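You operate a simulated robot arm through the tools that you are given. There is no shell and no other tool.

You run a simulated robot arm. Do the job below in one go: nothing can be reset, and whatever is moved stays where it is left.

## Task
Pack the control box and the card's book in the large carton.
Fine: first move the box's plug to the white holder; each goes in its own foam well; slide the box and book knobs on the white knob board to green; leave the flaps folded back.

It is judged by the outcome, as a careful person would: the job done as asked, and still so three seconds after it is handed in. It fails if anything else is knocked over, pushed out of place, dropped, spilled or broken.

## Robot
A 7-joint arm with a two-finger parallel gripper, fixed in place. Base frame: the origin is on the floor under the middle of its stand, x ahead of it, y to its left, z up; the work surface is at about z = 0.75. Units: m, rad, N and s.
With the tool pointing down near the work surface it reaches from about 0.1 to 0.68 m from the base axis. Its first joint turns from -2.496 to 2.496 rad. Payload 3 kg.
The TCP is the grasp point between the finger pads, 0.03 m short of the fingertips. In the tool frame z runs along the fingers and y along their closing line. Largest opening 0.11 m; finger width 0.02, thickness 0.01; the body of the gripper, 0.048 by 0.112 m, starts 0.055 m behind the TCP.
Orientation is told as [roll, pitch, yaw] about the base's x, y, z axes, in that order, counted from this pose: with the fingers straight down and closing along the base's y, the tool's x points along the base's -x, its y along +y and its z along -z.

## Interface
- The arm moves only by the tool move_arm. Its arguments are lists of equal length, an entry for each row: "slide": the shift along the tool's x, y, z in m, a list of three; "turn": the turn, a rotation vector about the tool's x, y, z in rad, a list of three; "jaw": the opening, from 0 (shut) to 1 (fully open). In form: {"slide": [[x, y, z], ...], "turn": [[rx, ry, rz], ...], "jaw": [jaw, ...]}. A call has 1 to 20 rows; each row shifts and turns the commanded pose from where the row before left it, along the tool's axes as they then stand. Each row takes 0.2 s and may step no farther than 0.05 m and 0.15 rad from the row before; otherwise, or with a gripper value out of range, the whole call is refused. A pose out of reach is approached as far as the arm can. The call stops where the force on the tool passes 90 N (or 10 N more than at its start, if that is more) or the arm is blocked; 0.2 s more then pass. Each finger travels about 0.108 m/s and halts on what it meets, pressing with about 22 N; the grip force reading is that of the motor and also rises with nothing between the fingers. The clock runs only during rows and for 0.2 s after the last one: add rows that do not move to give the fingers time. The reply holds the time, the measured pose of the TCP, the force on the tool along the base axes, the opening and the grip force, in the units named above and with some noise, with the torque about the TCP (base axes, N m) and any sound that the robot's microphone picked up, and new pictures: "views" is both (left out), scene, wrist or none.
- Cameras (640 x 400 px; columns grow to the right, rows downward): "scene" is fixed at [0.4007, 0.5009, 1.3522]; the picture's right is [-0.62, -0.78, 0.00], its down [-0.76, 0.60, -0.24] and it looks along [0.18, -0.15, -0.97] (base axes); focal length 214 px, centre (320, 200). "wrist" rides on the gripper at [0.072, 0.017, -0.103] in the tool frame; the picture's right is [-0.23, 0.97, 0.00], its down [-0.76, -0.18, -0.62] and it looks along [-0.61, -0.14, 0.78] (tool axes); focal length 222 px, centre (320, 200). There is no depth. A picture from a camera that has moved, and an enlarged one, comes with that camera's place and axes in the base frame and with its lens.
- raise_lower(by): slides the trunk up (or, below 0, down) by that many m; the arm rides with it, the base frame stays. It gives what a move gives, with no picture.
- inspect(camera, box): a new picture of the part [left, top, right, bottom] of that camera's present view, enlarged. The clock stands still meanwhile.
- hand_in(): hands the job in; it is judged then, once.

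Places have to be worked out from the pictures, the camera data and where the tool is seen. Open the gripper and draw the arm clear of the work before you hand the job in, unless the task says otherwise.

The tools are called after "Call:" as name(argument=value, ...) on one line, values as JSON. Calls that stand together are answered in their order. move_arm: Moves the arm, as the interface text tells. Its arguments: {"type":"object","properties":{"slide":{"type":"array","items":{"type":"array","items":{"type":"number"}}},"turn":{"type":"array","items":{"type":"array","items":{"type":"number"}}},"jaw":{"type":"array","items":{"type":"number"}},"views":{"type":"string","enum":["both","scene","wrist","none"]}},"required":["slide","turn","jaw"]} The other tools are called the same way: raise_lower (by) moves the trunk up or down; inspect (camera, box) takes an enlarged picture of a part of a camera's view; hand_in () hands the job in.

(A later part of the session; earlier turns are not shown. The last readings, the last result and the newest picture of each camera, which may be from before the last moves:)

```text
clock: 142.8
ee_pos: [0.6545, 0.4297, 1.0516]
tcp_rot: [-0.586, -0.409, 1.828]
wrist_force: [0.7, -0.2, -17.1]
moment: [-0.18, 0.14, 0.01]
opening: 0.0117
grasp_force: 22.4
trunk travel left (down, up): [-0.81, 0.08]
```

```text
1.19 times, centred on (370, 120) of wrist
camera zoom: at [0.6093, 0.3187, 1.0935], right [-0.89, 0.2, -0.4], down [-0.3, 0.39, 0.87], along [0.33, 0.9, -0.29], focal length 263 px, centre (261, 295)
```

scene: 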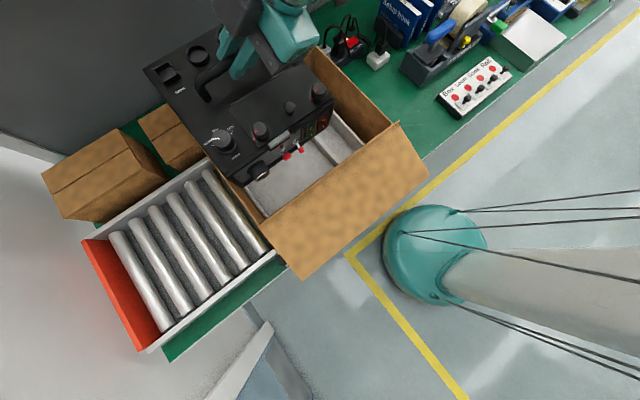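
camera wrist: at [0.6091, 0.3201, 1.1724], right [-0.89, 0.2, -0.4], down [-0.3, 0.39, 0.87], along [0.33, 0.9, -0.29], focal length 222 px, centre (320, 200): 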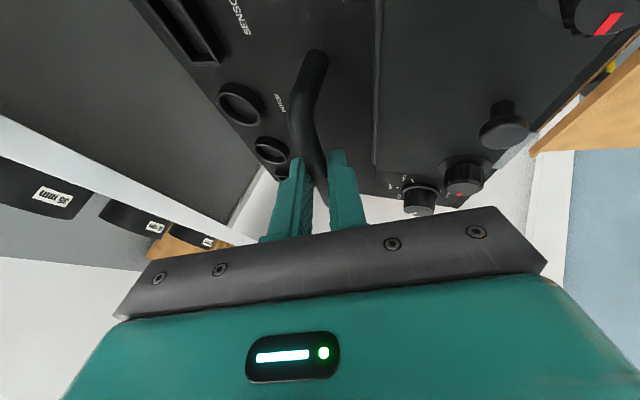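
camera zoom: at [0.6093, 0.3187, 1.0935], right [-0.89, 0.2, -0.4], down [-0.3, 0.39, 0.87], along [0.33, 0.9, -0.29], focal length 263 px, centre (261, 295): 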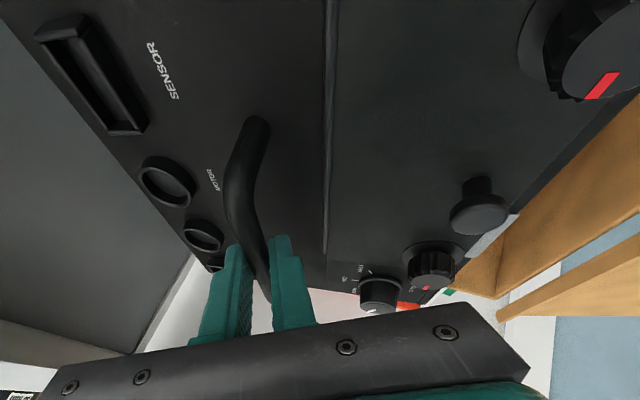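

It's inside the opening with margins. I lower another 4.5 cm (bottom about 2 cm above the divider tops) and check the gaps.

Call:
raise_lower(by=-0.045)

Call:
inspect(camera="scene", box=[200, 60, 400, 220])

Call:
inspect(camera="scene", box=[220, 130, 360, 220])

```text
clock: 143.7
ee_pos: [0.6551, 0.4308, 1.0077]
tcp_rot: [-0.583, -0.408, 1.826]
wrist_force: [-0.4, -0.3, -16.6]
moment: [-0.19, 0.1, 0.03]
opening: 0.0118
grasp_force: 21.8
trunk travel left (down, up): [-0.765, 0.125]
```

```text
2.50 times, centred on (300, 140) of scene
camera zoom: at [0.4007, 0.5009, 1.3522], right [-0.62, -0.78, 0.0], down [-0.76, 0.6, -0.24], along [0.18, -0.15, -0.97], focal length 536 px, centre (370, 350)
```

zoom: 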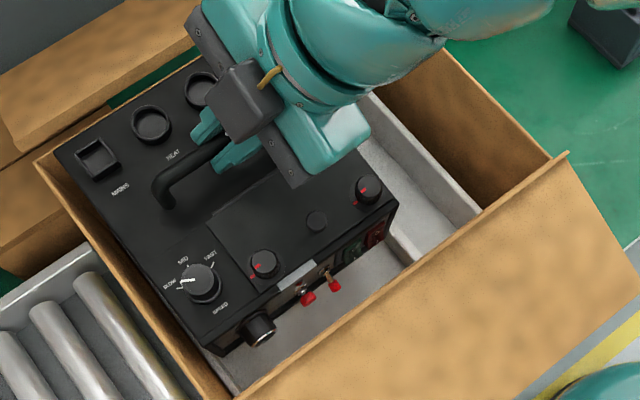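

```text
4.44 times, centred on (290, 175) of scene
camera zoom: at [0.4007, 0.5009, 1.3522], right [-0.62, -0.78, 0.0], down [-0.76, 0.6, -0.24], along [0.18, -0.15, -0.97], focal length 953 px, centre (453, 311)
```

zoom: 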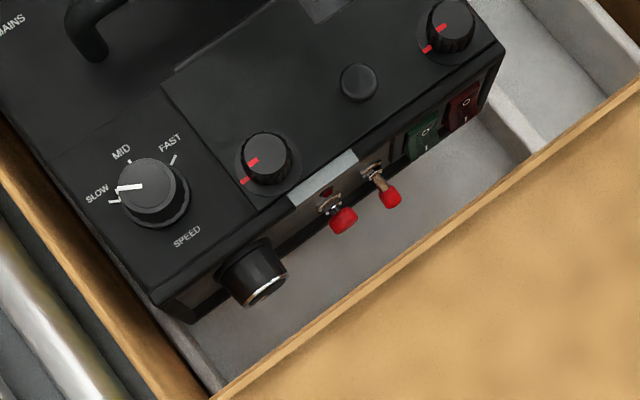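

The box hangs with its front ~7° low, its rear bottom edge near the far wall (about 6 mm). Side gaps are about 9–10 mm. I shift it 6 mm toward −x and lower with the trunk 3.5 cm more.

Call:
move_arm(slide=[[-0.0007, 0.0026, -0.00135], [-0.0007, 0.0026, -0.00135], [0, 0, 0]], turn=[[0, 0, 0], [0, 0, 0], [0, 0, 0]], jaw=[0, 0, 0], views="none")

Call:
raise_lower(by=-0.03)

Call:
inspect(camera="scene", box=[200, 60, 400, 220])

Call:
inspect(camera="scene", box=[220, 130, 360, 220])

```text
clock: 144.5
ee_pos: [0.6487, 0.4296, 1.0054]
tcp_rot: [-0.584, -0.408, 1.828]
wrist_force: [0.5, 0.4, -18.4]
moment: [-0.19, 0.14, -0.01]
opening: 0.0118
grasp_force: 22.4
trunk travel left (down, up): [-0.765, 0.125]
```

```text
clock: 145.2
ee_pos: [0.6493, 0.4301, 0.9771]
tcp_rot: [-0.584, -0.409, 1.826]
wrist_force: [-0.5, -0.2, -17.0]
moment: [-0.22, 0.12, -0.03]
opening: 0.0116
grasp_force: 22.4
trunk travel left (down, up): [-0.735, 0.155]
```

```text
2.50 times, centred on (300, 140) of scene
camera zoom: at [0.4007, 0.5009, 1.3522], right [-0.62, -0.78, 0.0], down [-0.76, 0.6, -0.24], along [0.18, -0.15, -0.97], focal length 536 px, centre (370, 350)
```

zoom: 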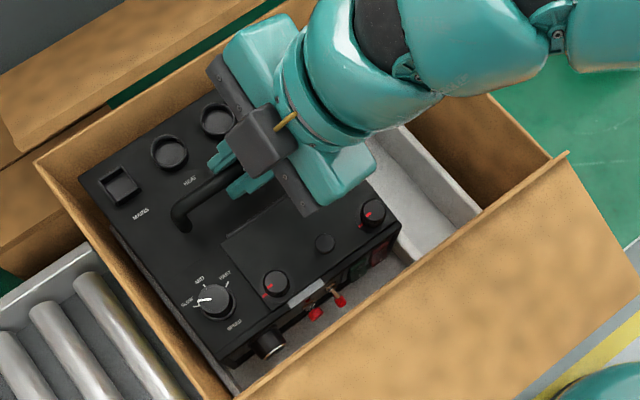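

```text
4.44 times, centred on (290, 175) of scene
camera zoom: at [0.4007, 0.5009, 1.3522], right [-0.62, -0.78, 0.0], down [-0.76, 0.6, -0.24], along [0.18, -0.15, -0.97], focal length 953 px, centre (453, 311)
```

zoom: 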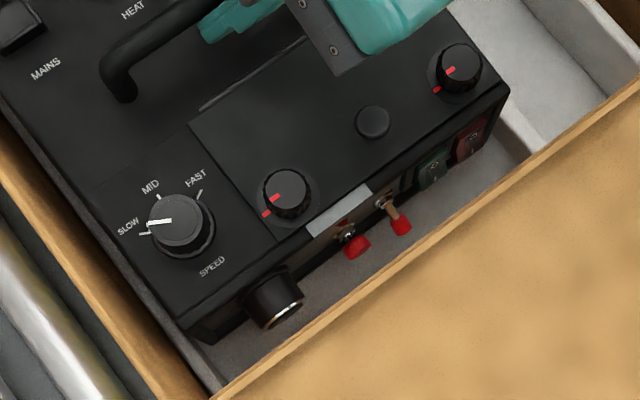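

The box is entering between the dividers; it's about 4–5 mm closer to the left plank, so I centre it by 4 mm toward −y, then lower a bit further.

Call:
move_arm(slide=[[0.00355, 0, -0.00184], [0, 0, 0]], turn=[[0, 0, 0], [0, 0, 0]], jaw=[0, 0], views="none")

Call:
raise_lower(by=-0.012)

Call:
raise_lower(by=-0.01)

Call:
inspect(camera="scene", box=[220, 130, 360, 220])

```text
clock: 145.8
ee_pos: [0.6486, 0.427, 0.9762]
tcp_rot: [-0.583, -0.408, 1.828]
wrist_force: [-0.5, 0.0, -18.2]
moment: [-0.2, 0.11, -0.01]
opening: 0.0118
grasp_force: 22.5
trunk travel left (down, up): [-0.735, 0.155]
```

```text
clock: 146.4
ee_pos: [0.6481, 0.4262, 0.9638]
tcp_rot: [-0.582, -0.408, 1.828]
wrist_force: [0.3, 0.1, -18.0]
moment: [-0.2, 0.16, 0.02]
opening: 0.0119
grasp_force: 22.2
trunk travel left (down, up): [-0.723, 0.167]
```

```text
clock: 147.0
ee_pos: [0.6502, 0.4262, 0.9592]
tcp_rot: [-0.594, -0.41, 1.829]
wrist_force: [13.4, 5.0, 7.2]
moment: [-0.09, -0.24, 0.06]
opening: 0.0115
grasp_force: 22.3
trunk travel left (down, up): [-0.713, 0.177]
```

```text
4.44 times, centred on (290, 175) of scene
camera zoom: at [0.4007, 0.5009, 1.3522], right [-0.62, -0.78, 0.0], down [-0.76, 0.6, -0.24], along [0.18, -0.15, -0.97], focal length 953 px, centre (453, 311)
```

zoom: 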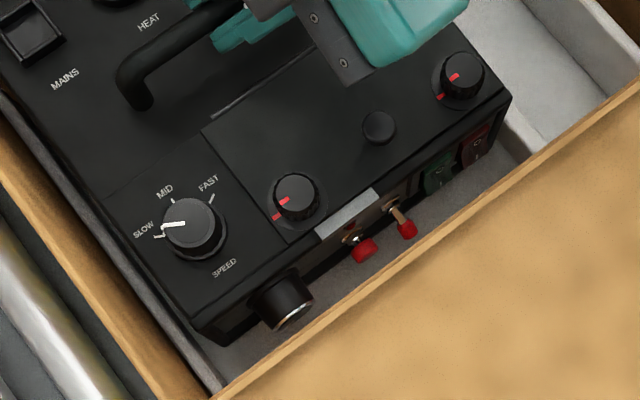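

The front edge touched the floor (TCP z 0.959, upward and +x push). I let the box level out by following: move +x and down in small steps.

Call:
move_arm(slide=[[0.003, -0.0032, 0.0058], [0, 0, 0]], turn=[[0, 0, 0], [0, 0, 0]], jaw=[0, 0], views="none")

Call:
move_arm(slide=[[0.003, -0.0032, 0.0058], [0, 0, 0]], turn=[[0, 0, 0], [0, 0, 0]], jaw=[0, 0], views="scene")

Call:
inspect(camera="scene", box=[200, 60, 400, 220])

```text
clock: 147.6
ee_pos: [0.6525, 0.4247, 0.9473]
tcp_rot: [-0.578, -0.405, 1.825]
wrist_force: [1.0, -2.2, -13.4]
moment: [-0.09, 0.06, 0.04]
opening: 0.0116
grasp_force: 21.6
trunk travel left (down, up): [-0.713, 0.177]
```

```text
clock: 148.2
ee_pos: [0.6587, 0.4265, 0.9481]
tcp_rot: [-0.584, -0.412, 1.829]
wrist_force: [-2.8, 1.2, -10.6]
moment: [0.05, 0.09, 0.19]
opening: 0.0116
grasp_force: 22.4
trunk travel left (down, up): [-0.713, 0.177]
```

scene: 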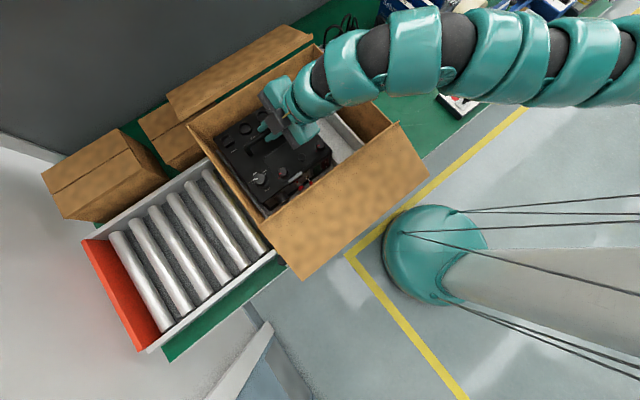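

```text
2.50 times, centred on (300, 140) of scene
camera zoom: at [0.4007, 0.5009, 1.3522], right [-0.62, -0.78, 0.0], down [-0.76, 0.6, -0.24], along [0.18, -0.15, -0.97], focal length 536 px, centre (370, 350)
```

zoom: 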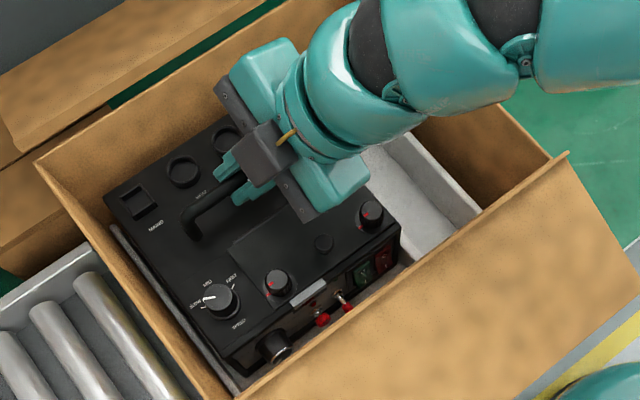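

Still carrying about 10 N. I keep lowering in small steps until the load is gone.

Call:
move_arm(slide=[[0.002, -0.0003, 0.0036], [0, 0, 0]], turn=[[0, 0, 0], [0, 0, 0]], jaw=[0, 0], views="none")

Call:
move_arm(slide=[[0.0016, 0.002, 0.0031], [0, 0, 0]], turn=[[0, 0, 0], [0, 0, 0]], jaw=[0, 0], views="none")

Call:
inspect(camera="scene", box=[200, 60, 400, 220])

Call:
inspect(camera="scene", box=[220, 130, 360, 220])

```text
clock: 148.8
ee_pos: [0.6606, 0.4269, 0.9474]
tcp_rot: [-0.589, -0.412, 1.83]
wrist_force: [-7.3, 3.4, 4.9]
moment: [-0.16, 0.07, 0.09]
opening: 0.0117
grasp_force: 22.1
trunk travel left (down, up): [-0.713, 0.177]
```

```text
clock: 149.4
ee_pos: [0.6617, 0.4268, 0.9453]
tcp_rot: [-0.594, -0.412, 1.83]
wrist_force: [-0.1, 5.5, 24.6]
moment: [0.17, -0.22, 0.29]
opening: 0.0118
grasp_force: 22.0
trunk travel left (down, up): [-0.713, 0.177]
```

```text
2.50 times, centred on (300, 140) of scene
camera zoom: at [0.4007, 0.5009, 1.3522], right [-0.62, -0.78, 0.0], down [-0.76, 0.6, -0.24], along [0.18, -0.15, -0.97], focal length 536 px, centre (370, 350)
```

zoom: 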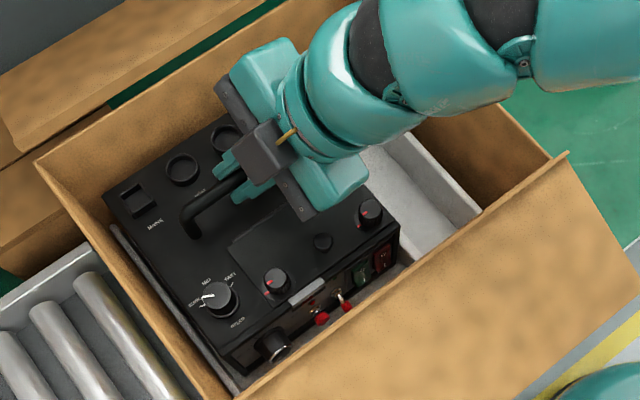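

```text
4.44 times, centred on (290, 175) of scene
camera zoom: at [0.4007, 0.5009, 1.3522], right [-0.62, -0.78, 0.0], down [-0.76, 0.6, -0.24], along [0.18, -0.15, -0.97], focal length 953 px, centre (453, 311)
```

zoom: 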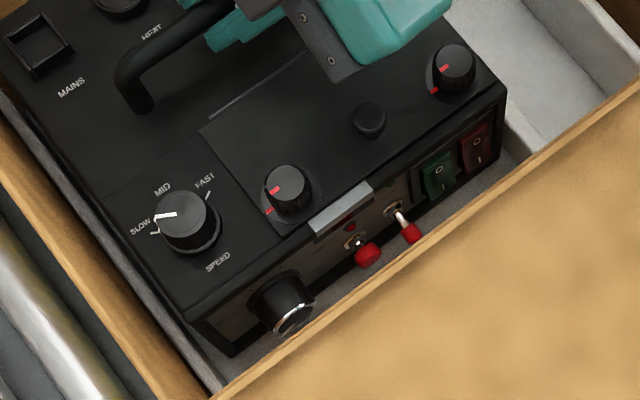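

The load is fully on the floor now (bottom z≈0.806, +25 N push), so the box sits level in its well. I ease up 2 mm, open the jaw and back out along the tool axis.

Call:
move_arm(slide=[[-0.0008, -0.001, -0.0015], [0, 0, 0], [0, 0, 0]], turn=[[0, 0, 0], [0, 0, 0], [0, 0, 0]], jaw=[0, 0.2, 0.3], views="none")

Call:
move_arm(slide=[[0, 0, 0], [0, 0, -0.015], [0, 0, -0.03], [0, 0, -0.035], [0, 0, -0.035]], turn=[[0, 0, 0], [0, 0, 0], [0, 0, 0], [0, 0, 0], [0, 0, 0]], jaw=[0.3, 0.3, 0.3, 0.3, 0.3], views="both")

Call:
inspect(camera="scene", box=[190, 40, 410, 220])

```text
clock: 150.2
ee_pos: [0.662, 0.4261, 0.9413]
tcp_rot: [-0.583, -0.407, 1.828]
wrist_force: [-0.3, -0.9, 0.3]
moment: [-0.04, 0.01, -0.01]
opening: 0.0331
grasp_force: 0.0
trunk travel left (down, up): [-0.713, 0.177]
```

```text
clock: 151.4
ee_pos: [0.6117, 0.3725, 1.0329]
tcp_rot: [-0.588, -0.409, 1.827]
wrist_force: [-1.0, -0.8, 0.3]
moment: [0.01, -0.04, 0.01]
opening: 0.033
grasp_force: 0.0
trunk travel left (down, up): [-0.713, 0.177]
camera wrist: at [0.5662, 0.2608, 1.0733], right [-0.89, 0.2, -0.4], down [-0.31, 0.39, 0.87], along [0.33, 0.9, -0.28], focal length 222 px, centre (320, 200)
```

scene: 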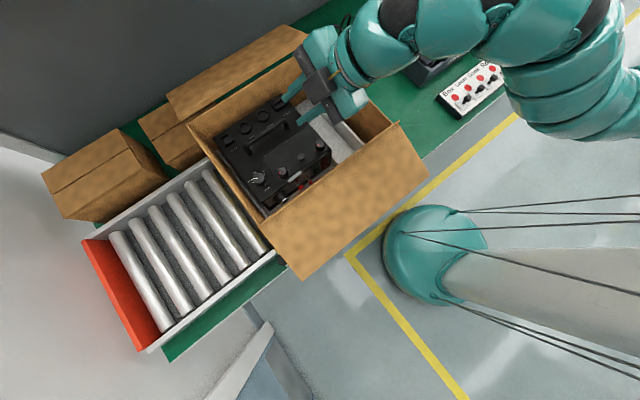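
wrist: 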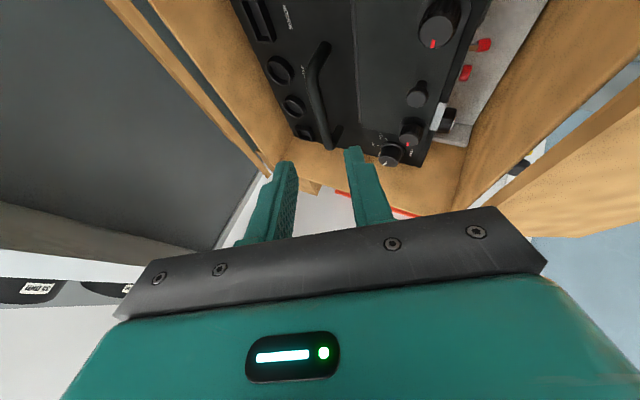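

```text
2.22 times, centred on (300, 130) of scene
camera zoom: at [0.4007, 0.5009, 1.3522], right [-0.62, -0.78, 0.0], down [-0.76, 0.6, -0.24], along [0.18, -0.15, -0.97], focal length 477 px, centre (364, 356)
```

zoom: 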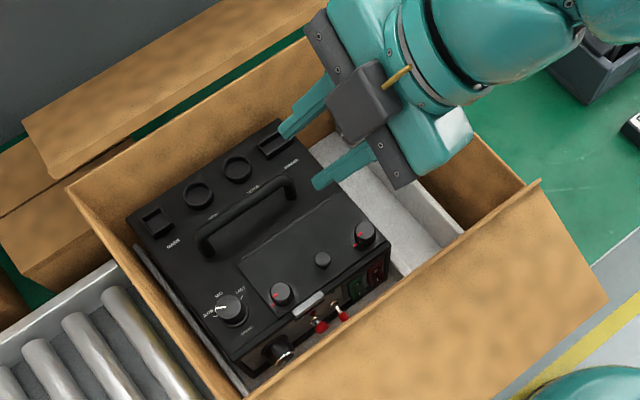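

The control box sits properly in the big well. Next is the Setup book. I raise the trunk, move back toward the right over the narrow slot, and undo the tilt so I can view the slot from above.

Call:
raise_lower(by=0.12)

Call:
move_arm(slide=[[0.0377, 0, -0.0196], [0.0377, 0, -0.0196], [0.0377, 0, -0.0196], [0.0377, 0, -0.0196], [0.03, 0.01, -0.0], [0, 0, 0], [0, 0, 0], [0, 0, 0], [0, 0, 0], [0, 0, 0]], turn=[[0, 0, 0], [0, 0, 0], [0, 0, 0], [0, 0, 0], [0, 0, 0.133], [-0.0976, 0.1004, 0], [-0.0976, 0.1004, 0], [-0.0976, 0.1004, 0], [-0.0976, 0.1004, 0], [-0.0976, 0.1004, 0]], jaw=[0.3, 0.3, 0.3, 0.3, 0.3, 0.3, 0.3, 0.3, 0.3, 0.3], views="none")

```text
clock: 152.9
ee_pos: [0.6121, 0.3727, 1.1504]
tcp_rot: [-0.582, -0.409, 1.829]
wrist_force: [-0.5, -0.4, 0.2]
moment: [0.01, -0.02, 0.02]
opening: 0.033
grasp_force: 0.1
trunk travel left (down, up): [-0.833, 0.057]
```

```text
clock: 155.1
ee_pos: [0.6151, 0.1783, 1.1306]
tcp_rot: [0.001, 0.004, 1.569]
wrist_force: [-0.1, 1.1, 0.2]
moment: [-0.04, -0.02, -0.02]
opening: 0.033
grasp_force: 0.0
out of reach, approached as far as the arm can: row 9
trunk travel left (down, up): [-0.833, 0.057]
```

Call:
move_arm(slide=[[0, 0, 0], [0, 0, 0], [0, 0, 0], [0, 0, 0], [0, 0, 0], [0, 0, 0], [0, 0, 0], [0, 0, 0], [0, 0, 0], [0, 0, 0], [0, 0, 0], [0, 0, 0]], turn=[[0, 0, 0.131], [0, 0, 0.131], [0, 0, 0.131], [0, 0, 0.131], [0, 0, 0.131], [0, 0, 0.131], [0, 0, 0.131], [0, 0, 0.131], [0, 0, 0.131], [0, 0, 0.131], [0, 0, 0.131], [0, 0, 0.128]], jaw=[0.3, 0.3, 0.3, 0.3, 0.3, 0.3, 0.3, 0.3, 0.3, 0.3, 0.3, 0.3], views="both")

Call:
inspect(camera="wrist", box=[280, 0, 480, 150])

```text
clock: 157.7
ee_pos: [0.6137, 0.1772, 1.1325]
tcp_rot: [0.0, -0.002, -0.003]
wrist_force: [-0.2, -0.3, 0.8]
moment: [0.02, -0.01, -0.01]
opening: 0.0331
grasp_force: 0.1
trunk travel left (down, up): [-0.833, 0.057]
camera wrist: at [0.5402, 0.1959, 1.2347], right [0.23, 0.97, 0.0], down [0.76, -0.18, 0.62], along [0.61, -0.14, -0.78], focal length 222 px, centre (320, 200)
```

scene: 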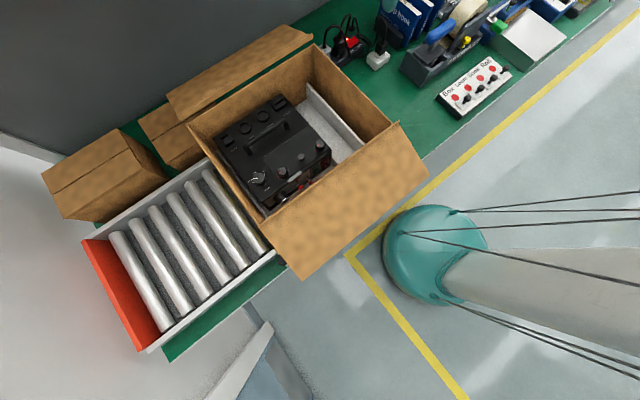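
wrist: 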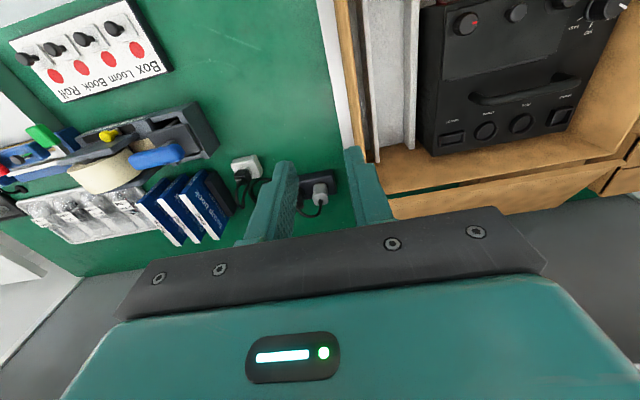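

```text
2.67 times, centred on (380, 75) of wrist
camera zoom: at [0.5402, 0.1959, 1.2347], right [0.23, 0.97, 0.0], down [0.76, -0.18, 0.62], along [0.61, -0.14, -0.78], focal length 592 px, centre (160, 533)
```

zoom: 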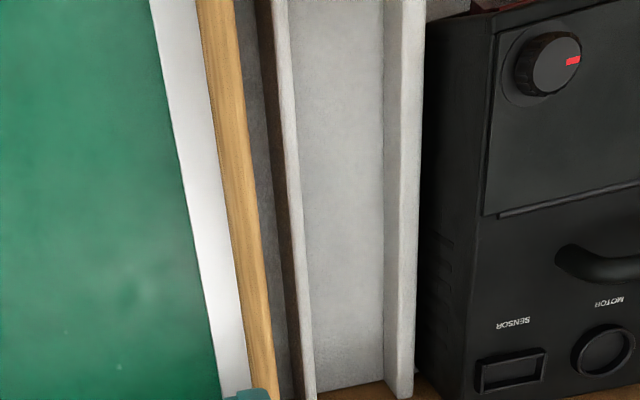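

I can see the right wall, the narrow slot (≈27 mm), tall divider, middle well, low divider and the box in its own well. Now to the books: I move over toward the Setup book and take a close look.

Call:
move_arm(slide=[[-0.015, -0.042, 0.01], [-0.015, -0.042, 0.01], [-0.015, -0.042, 0.01], [-0.015, -0.042, 0.01], [-0.015, -0.042, 0.01], [-0.015, -0.042, 0.01], [-0.015, -0.042, 0.0]], turn=[[0, 0, 0], [0, 0, 0], [0, 0, 0], [0, 0, 0], [0, 0, 0], [0, 0, 0], [0, 0, 0]], jaw=[0.4, 0.45, 0.45, 0.45, 0.45, 0.45, 0.45], views="wrist")

Call:
inspect(camera="wrist", box=[220, 80, 420, 230])

```text
clock: 159.3
ee_pos: [0.7207, -0.1197, 1.0686]
tcp_rot: [-0.002, -0.002, 0.001]
wrist_force: [-0.4, 0.7, 0.0]
moment: [0.0, -0.02, -0.02]
opening: 0.0493
grasp_force: 0.1
trunk travel left (down, up): [-0.833, 0.057]
camera wrist: at [0.6467, -0.1019, 1.172], right [0.23, 0.97, 0.0], down [0.76, -0.18, 0.62], along [0.61, -0.14, -0.78], focal length 222 px, centre (320, 200)
```

wrist: 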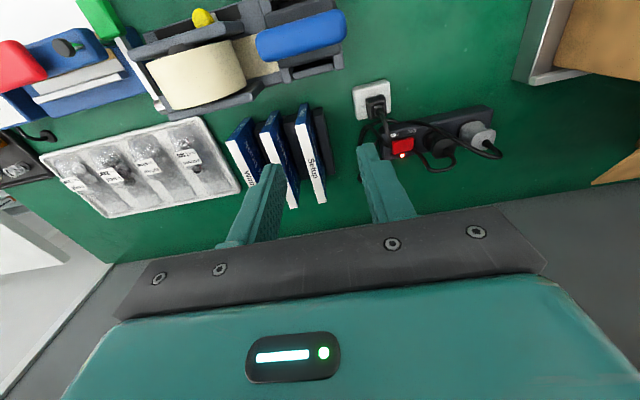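

```text
2.67 times, centred on (320, 155) of wrist
camera zoom: at [0.6467, -0.1019, 1.172], right [0.23, 0.97, 0.0], down [0.76, -0.18, 0.62], along [0.61, -0.14, -0.78], focal length 592 px, centre (320, 320)
```

zoom: 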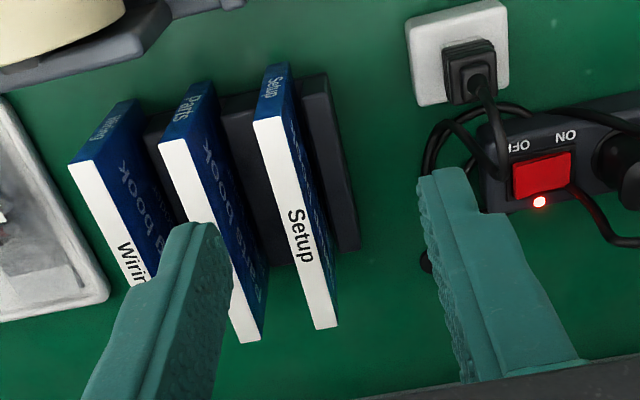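

From two views the Setup book's spine works out at y≈-0.156, z≈0.855, x 0.752–0.902, about 15 mm thick. I zoom further to see the rack blocks beside it.

Call:
inspect(camera="wrist", box=[270, 95, 350, 210])

Call:
inspect(camera="scene", box=[360, 0, 460, 70])

```text
3.48 times, centred on (310, 152) of wrist
camera zoom: at [0.6467, -0.1019, 1.172], right [0.23, 0.97, 0.0], down [0.76, -0.18, 0.62], along [0.61, -0.14, -0.78], focal length 773 px, centre (355, 365)
```

zoom: 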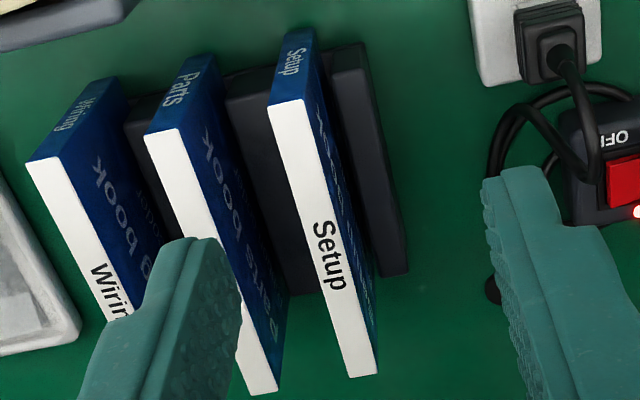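

```text
5.71 times, centred on (410, 35) of scene
camera zoom: at [0.4007, 0.5009, 1.3522], right [-0.62, -0.78, 0.0], down [-0.76, 0.6, -0.24], along [0.18, -0.15, -0.97], focal length 1226 px, centre (-194, 1143)
```

zoom: 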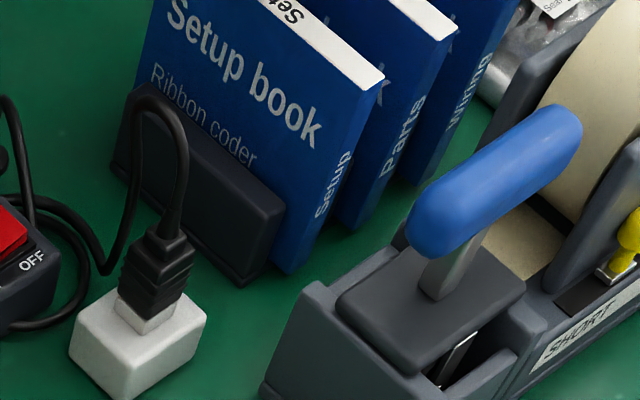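

Book: spine centre y≈-0.157, top z≈0.855; rack blocks reach only to z≈0.80. I pitch the tool forward 0.3 rad for reach and move above the book.

Call:
move_arm(slide=[[-0.02, -0.012, 0], [-0.02, -0.012, 0], [-0.02, -0.012, 0], [0, 0, 0]], turn=[[0, -0.1, 0], [0, -0.1, 0], [0, -0.1, 0], [0, 0, 0]], jaw=[0.36, 0.36, 0.36, 0.36], views="wrist")

Call:
inspect(camera="wrist", box=[220, 60, 420, 220])

```text
clock: 160.3
ee_pos: [0.7802, -0.1519, 1.0765]
tcp_rot: [0.001, -0.303, 0.003]
wrist_force: [-1.2, 0.4, 0.0]
moment: [0.0, 0.01, -0.01]
opening: 0.0396
grasp_force: 0.1
trunk travel left (down, up): [-0.833, 0.057]
camera wrist: at [0.6782, -0.1343, 1.1543], right [0.22, 0.97, 0.07], down [0.54, -0.18, 0.82], along [0.81, -0.14, -0.57], focal length 222 px, centre (320, 200)
```

wrist: 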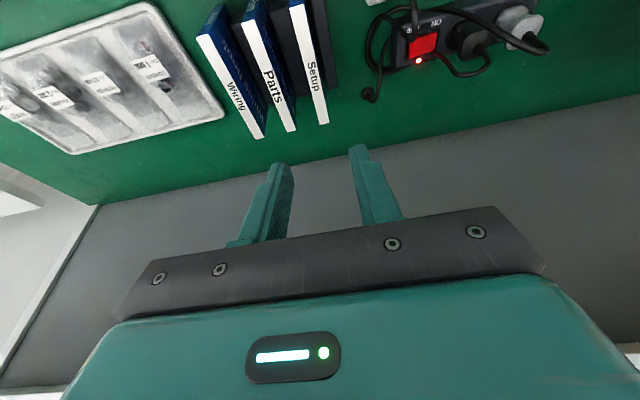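

```text
2.50 times, centred on (320, 140) of wrist
camera zoom: at [0.6782, -0.1343, 1.1543], right [0.22, 0.97, 0.07], down [0.54, -0.18, 0.82], along [0.81, -0.14, -0.57], focal length 555 px, centre (320, 350)
```

zoom: 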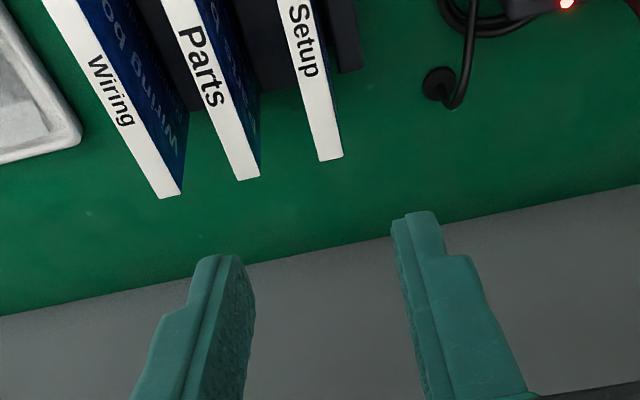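

The Setup spine is confirmed at y=-0.1565, far end x=0.903. I align over it at x≈0.818 and lower with the trunk to just above the spine.

Call:
move_arm(slide=[[-0.0137, -0.0023, 0.02], [-0.0137, -0.0023, 0.02], [0, 0, 0]], turn=[[0, 0, 0], [0, 0, 0], [0, 0, 0]], jaw=[0.36, 0.36, 0.36], views="none")

Call:
raise_lower(by=-0.115)

Call:
inspect(camera="wrist", box=[220, 60, 420, 220])

Call:
inspect(camera="scene", box=[360, 0, 460, 70])

```text
clock: 161.1
ee_pos: [0.8169, -0.1565, 1.0477]
tcp_rot: [-0.002, -0.299, -0.001]
wrist_force: [0.7, 0.2, -0.4]
moment: [0.01, 0.0, 0.0]
opening: 0.0396
grasp_force: 0.0
trunk travel left (down, up): [-0.833, 0.057]
```

```text
clock: 162.6
ee_pos: [0.8181, -0.1564, 0.9328]
tcp_rot: [0.0, -0.3, 0.0]
wrist_force: [0.2, 0.2, 0.6]
moment: [-0.01, -0.01, -0.01]
opening: 0.0394
grasp_force: 0.1
trunk travel left (down, up): [-0.718, 0.172]
```

```text
2.50 times, centred on (320, 140) of wrist
camera zoom: at [0.7157, -0.1389, 1.0097], right [0.22, 0.97, 0.07], down [0.54, -0.18, 0.82], along [0.81, -0.14, -0.57], focal length 555 px, centre (320, 350)
```

zoom: 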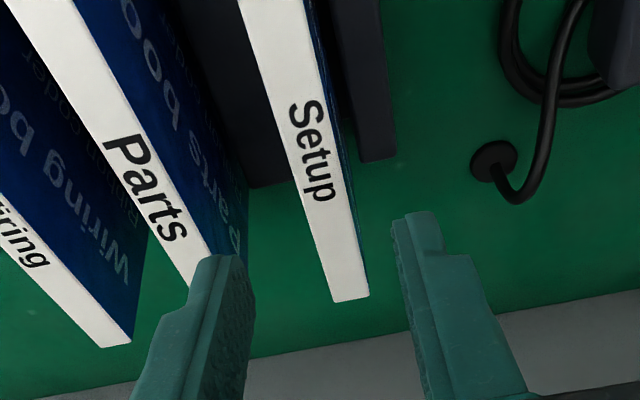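

```text
5.71 times, centred on (410, 35) of scene
camera zoom: at [0.4007, 0.5009, 1.3522], right [-0.62, -0.78, 0.0], down [-0.76, 0.6, -0.24], along [0.18, -0.15, -0.97], focal length 1226 px, centre (-194, 1143)
```

zoom: 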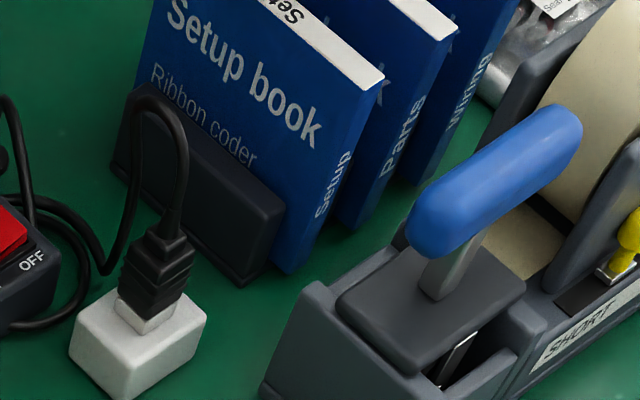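

Aligned over the spine's middle. I descend vertically in steps to z≈0.845 with the fingers on both sides of the book.

Call:
move_arm(slide=[[0.009, 0, 0.0286], [0.006, 0, 0.0191]], turn=[[0, 0, 0], [0, 0, 0]], jaw=[0.36, 0.36], views="wrist")

Call:
inspect(camera="wrist", box=[220, 60, 420, 220])

Call:
inspect(camera="scene", box=[360, 0, 460, 70])

```text
clock: 163.2
ee_pos: [0.8176, -0.1556, 0.8834]
tcp_rot: [0.0, -0.301, 0.0]
wrist_force: [-0.3, 0.0, 0.1]
moment: [0.01, -0.01, 0.04]
opening: 0.0396
grasp_force: 0.1
trunk travel left (down, up): [-0.718, 0.172]
camera wrist: at [0.7156, -0.1374, 0.9604], right [0.22, 0.97, 0.07], down [0.54, -0.18, 0.82], along [0.81, -0.14, -0.57], focal length 222 px, centre (320, 200)
```

wrist: 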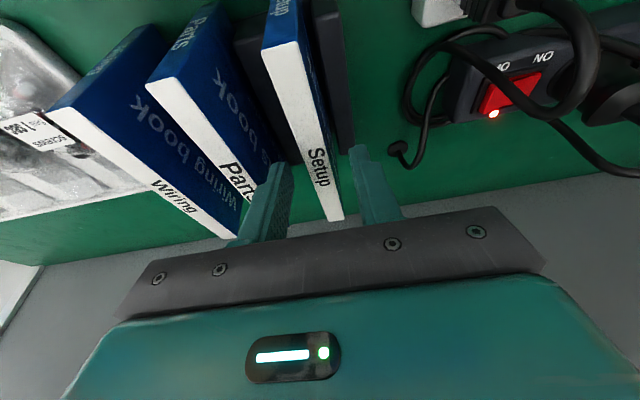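

```text
2.50 times, centred on (320, 140) of wrist
camera zoom: at [0.7156, -0.1374, 0.9604], right [0.22, 0.97, 0.07], down [0.54, -0.18, 0.82], along [0.81, -0.14, -0.57], focal length 555 px, centre (320, 350)
```

zoom: 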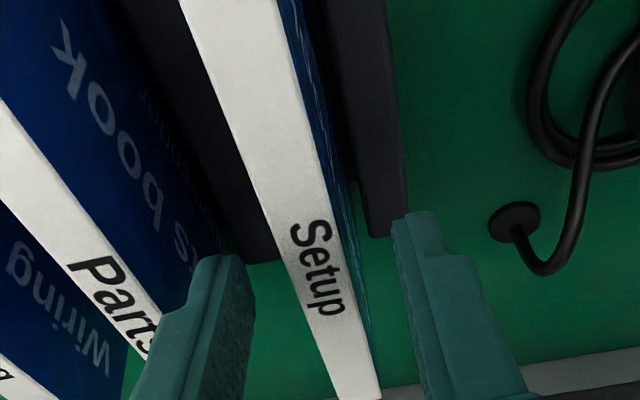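

```text
5.71 times, centred on (410, 35) of scene
camera zoom: at [0.4007, 0.5009, 1.3522], right [-0.62, -0.78, 0.0], down [-0.76, 0.6, -0.24], along [0.18, -0.15, -0.97], focal length 1226 px, centre (-194, 1143)
```

zoom: 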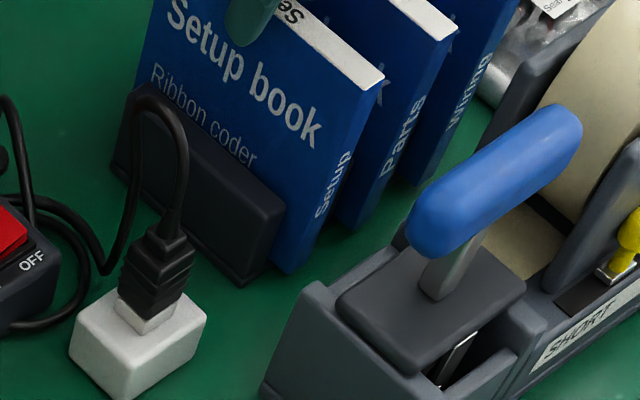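

The fingers are on either side of the Setup book. I descend the last 3.8 cm and close.

Call:
move_arm(slide=[[0.0057, 0, 0.0181], [0.0057, 0, 0.0181], [0, 0, 0], [0, 0, 0], [0, 0, 0], [0, 0, 0]], turn=[[0, 0, 0], [0, 0, 0], [0, 0, 0], [0, 0, 0], [0, 0, 0], [0, 0, 0]], jaw=[0.36, 0.36, 0.25, 0.1, 0, 0], views="wrist")

Call:
inspect(camera="scene", box=[360, 0, 460, 70])

```text
clock: 164.6
ee_pos: [0.8161, -0.1565, 0.8452]
tcp_rot: [0.001, -0.303, -0.001]
wrist_force: [0.8, 0.2, 1.6]
moment: [0.05, -0.27, 0.05]
opening: 0.0159
grasp_force: 22.1
trunk travel left (down, up): [-0.718, 0.172]
camera wrist: at [0.715, -0.1384, 0.9224], right [0.22, 0.97, 0.07], down [0.54, -0.18, 0.82], along [0.81, -0.14, -0.57], focal length 222 px, centre (320, 200)
```

wrist: 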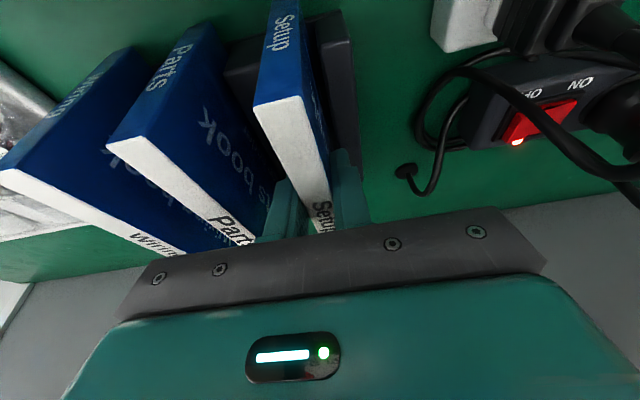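

```text
5.71 times, centred on (410, 35) of scene
camera zoom: at [0.4007, 0.5009, 1.3522], right [-0.62, -0.78, 0.0], down [-0.76, 0.6, -0.24], along [0.18, -0.15, -0.97], focal length 1226 px, centre (-194, 1143)
```

zoom: 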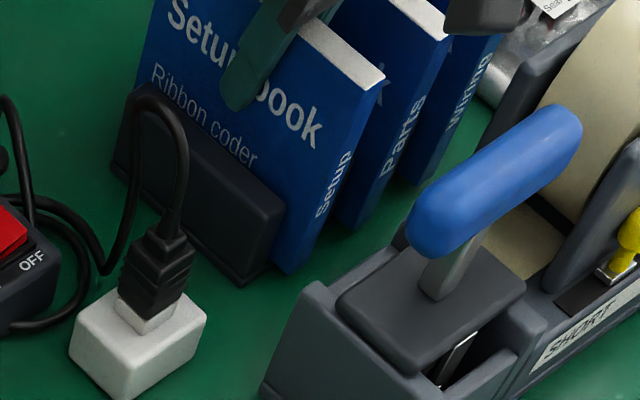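

Gripped at 15.9 mm thickness. I lift 2 cm vertically to test.

Call:
move_arm(slide=[[-0.003, 0, -0.0095], [-0.003, 0, -0.0095], [0, 0, 0]], turn=[[0, 0, 0], [0, 0, 0], [0, 0, 0]], jaw=[0, 0, 0], views="none")

Call:
inspect(camera="scene", box=[360, 0, 460, 70])

```text
clock: 165.4
ee_pos: [0.8169, -0.1563, 0.8652]
tcp_rot: [-0.002, -0.302, 0.0]
wrist_force: [0.2, 0.2, -1.3]
moment: [-0.01, 0.02, 0.0]
opening: 0.0155
grasp_force: 22.3
trunk travel left (down, up): [-0.718, 0.172]
```

```text
5.71 times, centred on (410, 35) of scene
camera zoom: at [0.4007, 0.5009, 1.3522], right [-0.62, -0.78, 0.0], down [-0.76, 0.6, -0.24], along [0.18, -0.15, -0.97], focal length 1226 px, centre (-194, 1143)
```

zoom: 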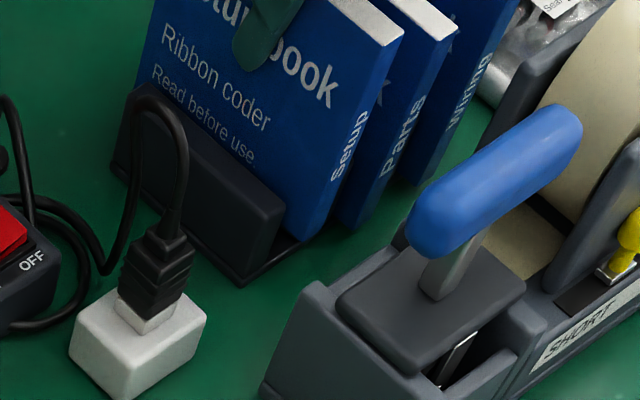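

The book comes out freely (about 2 N). But with this deep grip the fingertips would hit the tall divider when the book stands in its slot, so I set it back down in the rack and re-grip about 2 cm higher.

Call:
move_arm(slide=[[0.003, 0, 0.0095], [0.0027, 0, 0.0085], [0, 0, 0], [0, 0, 0]], turn=[[0, 0, 0], [0, 0, 0], [0, 0, 0], [0, 0, 0]], jaw=[0, 0, 0, 0], views="none")

Call:
inspect(camera="scene", box=[360, 0, 460, 70])

```text
clock: 166.4
ee_pos: [0.8158, -0.1567, 0.8471]
tcp_rot: [0.0, -0.3, 0.001]
wrist_force: [-0.3, 0.0, -1.7]
moment: [-0.04, 0.03, -0.01]
opening: 0.0158
grasp_force: 21.9
trunk travel left (down, up): [-0.718, 0.172]
```

```text
5.71 times, centred on (410, 35) of scene
camera zoom: at [0.4007, 0.5009, 1.3522], right [-0.62, -0.78, 0.0], down [-0.76, 0.6, -0.24], along [0.18, -0.15, -0.97], focal length 1226 px, centre (-194, 1143)
```

zoom: 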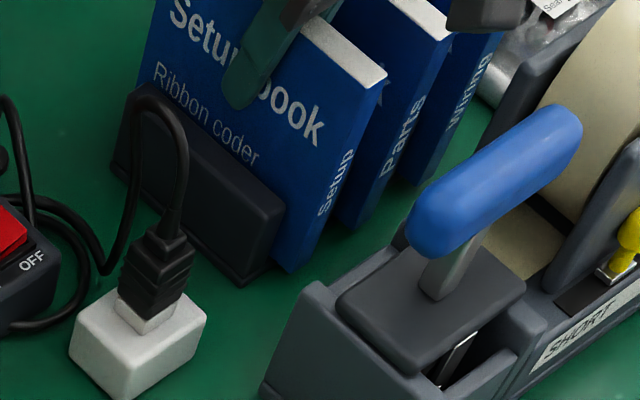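

Call:
move_arm(slide=[[0.0006, 0, 0.0019], [0, 0, 0], [0, 0, 0], [-0.0028, 0, -0.0091], [-0.0028, 0, -0.0091], [0, 0, 0], [0, 0, 0], [0, 0, 0]], turn=[[0, 0, 0], [0, 0, 0], [0, 0, 0], [0, 0, 0], [0, 0, 0], [0, 0, 0], [0, 0, 0], [0, 0, 0]], jaw=[0, 0.2, 0.3, 0.3, 0.3, 0.15, 0, 0], views="none")

Call:
inspect(camera="scene", box=[360, 0, 460, 70])

Call:
inspect(camera="wrist", box=[220, 60, 420, 240])

```text
clock: 168.2
ee_pos: [0.8178, -0.1565, 0.8628]
tcp_rot: [-0.001, -0.303, 0.0]
wrist_force: [0.7, 0.4, 1.2]
moment: [-0.01, -0.32, -0.02]
opening: 0.0158
grasp_force: 21.6
trunk travel left (down, up): [-0.718, 0.172]
```

```text
5.71 times, centred on (410, 35) of scene
camera zoom: at [0.4007, 0.5009, 1.3522], right [-0.62, -0.78, 0.0], down [-0.76, 0.6, -0.24], along [0.18, -0.15, -0.97], focal length 1226 px, centre (-194, 1143)
```

zoom: 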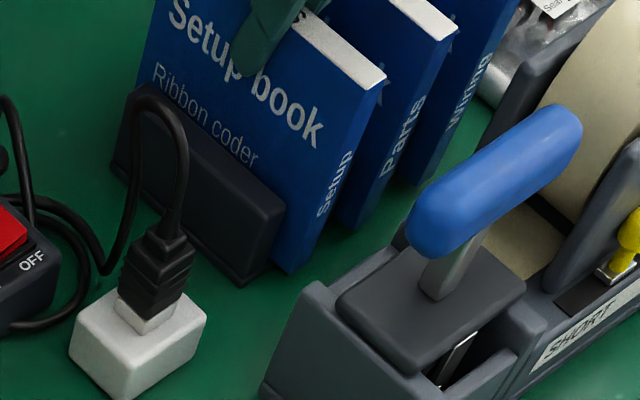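

```text
2.22 times, centred on (320, 150) of wrist
camera zoom: at [0.7154, -0.1391, 0.9397], right [0.22, 0.97, 0.07], down [0.54, -0.18, 0.82], along [0.81, -0.14, -0.57], focal length 494 px, centre (320, 311)
```

zoom: 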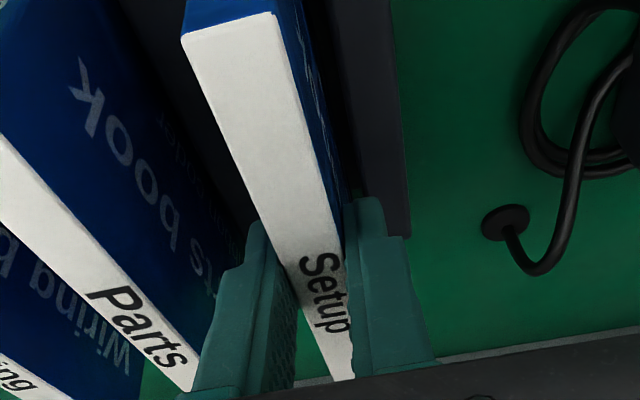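

Re-gripped 1.8 cm higher. Now I lift the book out of the rack and raise the trunk.

Call:
move_arm(slide=[[-0.0045, 0, -0.0143], [-0.006, 0, -0.0191], [-0.006, 0, -0.0191], [-0.006, 0, -0.0191]], turn=[[0, 0, 0], [0, 0, 0], [0, 0, 0], [0, 0, 0]], jaw=[0, 0, 0, 0], views="none")

Call:
raise_lower(by=0.172)

Call:
inspect(camera="wrist", box=[160, 0, 480, 240])

Call:
inspect(camera="scene", box=[330, 0, 490, 100])

```text
clock: 169.2
ee_pos: [0.8163, -0.1566, 0.9388]
tcp_rot: [0.0, -0.302, 0.003]
wrist_force: [-0.1, -0.8, -1.5]
moment: [0.02, 0.03, -0.02]
opening: 0.0157
grasp_force: 22.2
trunk travel left (down, up): [-0.718, 0.172]
```

```text
clock: 171.1
ee_pos: [0.817, -0.1573, 1.1108]
tcp_rot: [0.001, -0.301, -0.001]
wrist_force: [0.4, 0.3, -1.8]
moment: [0.0, -0.01, -0.01]
opening: 0.0158
grasp_force: 22.5
trunk travel left (down, up): [-0.89, 0.0]
```

```text
1.67 times, centred on (320, 120) of wrist
camera zoom: at [0.7161, -0.1395, 1.1875], right [0.22, 0.97, 0.07], down [0.54, -0.18, 0.82], along [0.81, -0.14, -0.57], focal length 370 px, centre (320, 333)
```

zoom: 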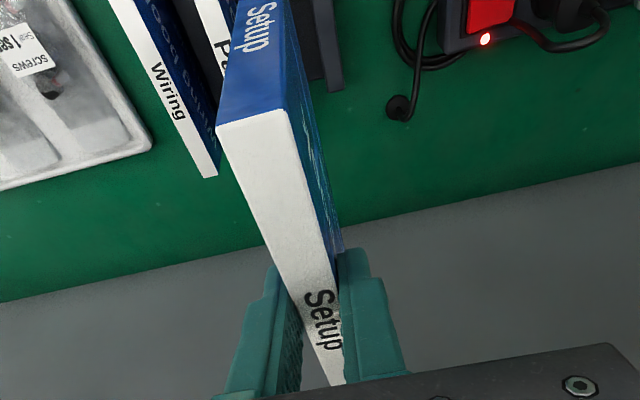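

```text
4.00 times, centred on (410, 50) of scene
camera zoom: at [0.4007, 0.5009, 1.3522], right [-0.62, -0.78, 0.0], down [-0.76, 0.6, -0.24], along [0.18, -0.15, -0.97], focal length 858 px, centre (-40, 800)
```

zoom: 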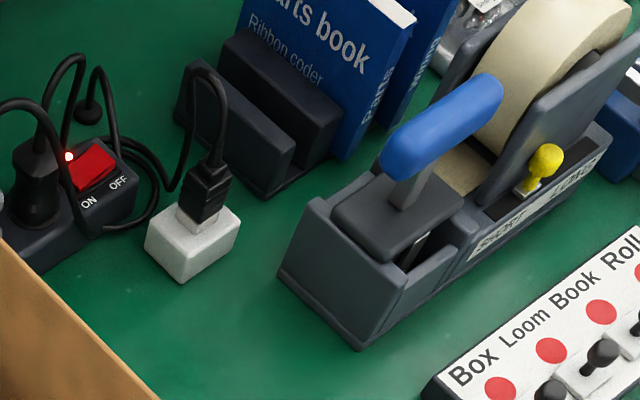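

The Setup book is out and level. I carry it over to the carton at z≈1.11 and roll it 0.17 rad so its top leans toward +y.

Call:
move_arm(slide=[[0.0191, 0.039, -0.0059], [0.0191, 0.039, -0.0059], [0.0191, 0.039, -0.0059], [0.0191, 0.039, -0.0059], [0.0191, 0.039, -0.0059], [0.0191, 0.039, -0.0059], [0.0191, 0.039, -0.0059], [0.0191, 0.039, -0.0059], [0.0191, 0.039, -0.0059], [0.0191, 0.039, -0.0059]], turn=[[0, 0, 0], [0, 0, 0], [0, 0, 0], [0, 0, 0], [0, 0, 0], [0, 0, 0], [0, 0, 0], [0, 0, 0], [0, 0, 0], [0, 0, 0]], jaw=[0, 0, 0, 0, 0, 0, 0, 0, 0, 0], views="both")

```text
clock: 173.3
ee_pos: [0.6148, 0.2332, 1.111]
tcp_rot: [-0.001, -0.302, 0.0]
wrist_force: [-0.2, 0.0, -1.3]
moment: [-0.03, 0.02, 0.03]
opening: 0.0158
grasp_force: 22.4
trunk travel left (down, up): [-0.89, 0.0]
camera wrist: at [0.5146, 0.2519, 1.188], right [0.22, 0.97, 0.07], down [0.54, -0.18, 0.82], along [0.81, -0.14, -0.57], focal length 222 px, centre (320, 200)
```

scene: 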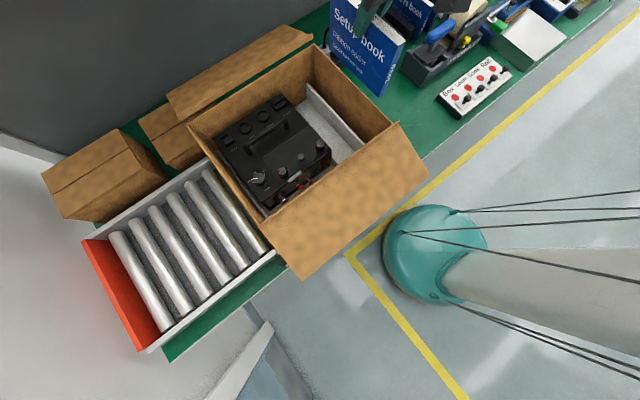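
wrist: 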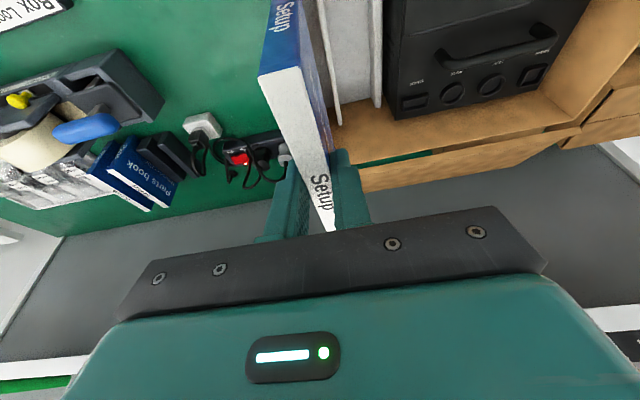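

Now I zoom to locate the slot (wall, tall divider) relative to the book in this same view.

Call:
inspect(camera="wrist", box=[250, 0, 410, 150])

Call:
inspect(camera="scene", box=[280, 0, 420, 130])

```text
2.67 times, centred on (330, 75) of wrist
camera zoom: at [0.5146, 0.2519, 1.188], right [0.22, 0.97, 0.07], down [0.54, -0.18, 0.82], along [0.81, -0.14, -0.57], focal length 592 px, centre (293, 533)
```

zoom: 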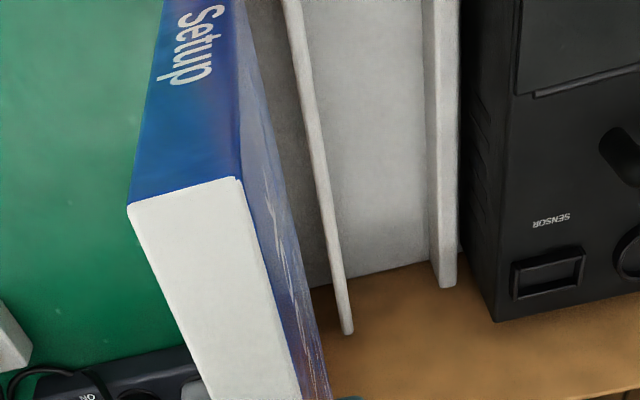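

```text
3.08 times, centred on (350, 65) of scene
camera zoom: at [0.4007, 0.5009, 1.3522], right [-0.62, -0.78, 0.0], down [-0.76, 0.6, -0.24], along [0.18, -0.15, -0.97], focal length 660 px, centre (228, 615)
```

zoom: 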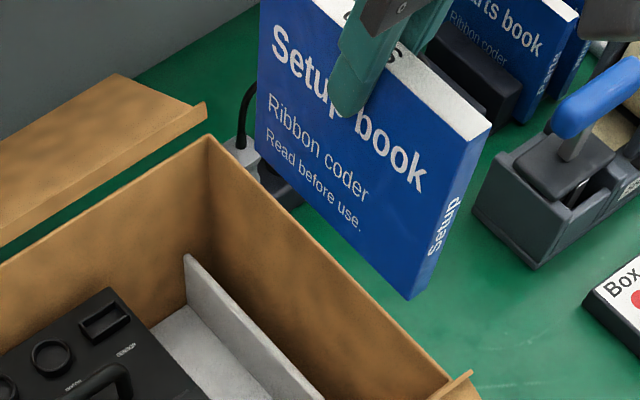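

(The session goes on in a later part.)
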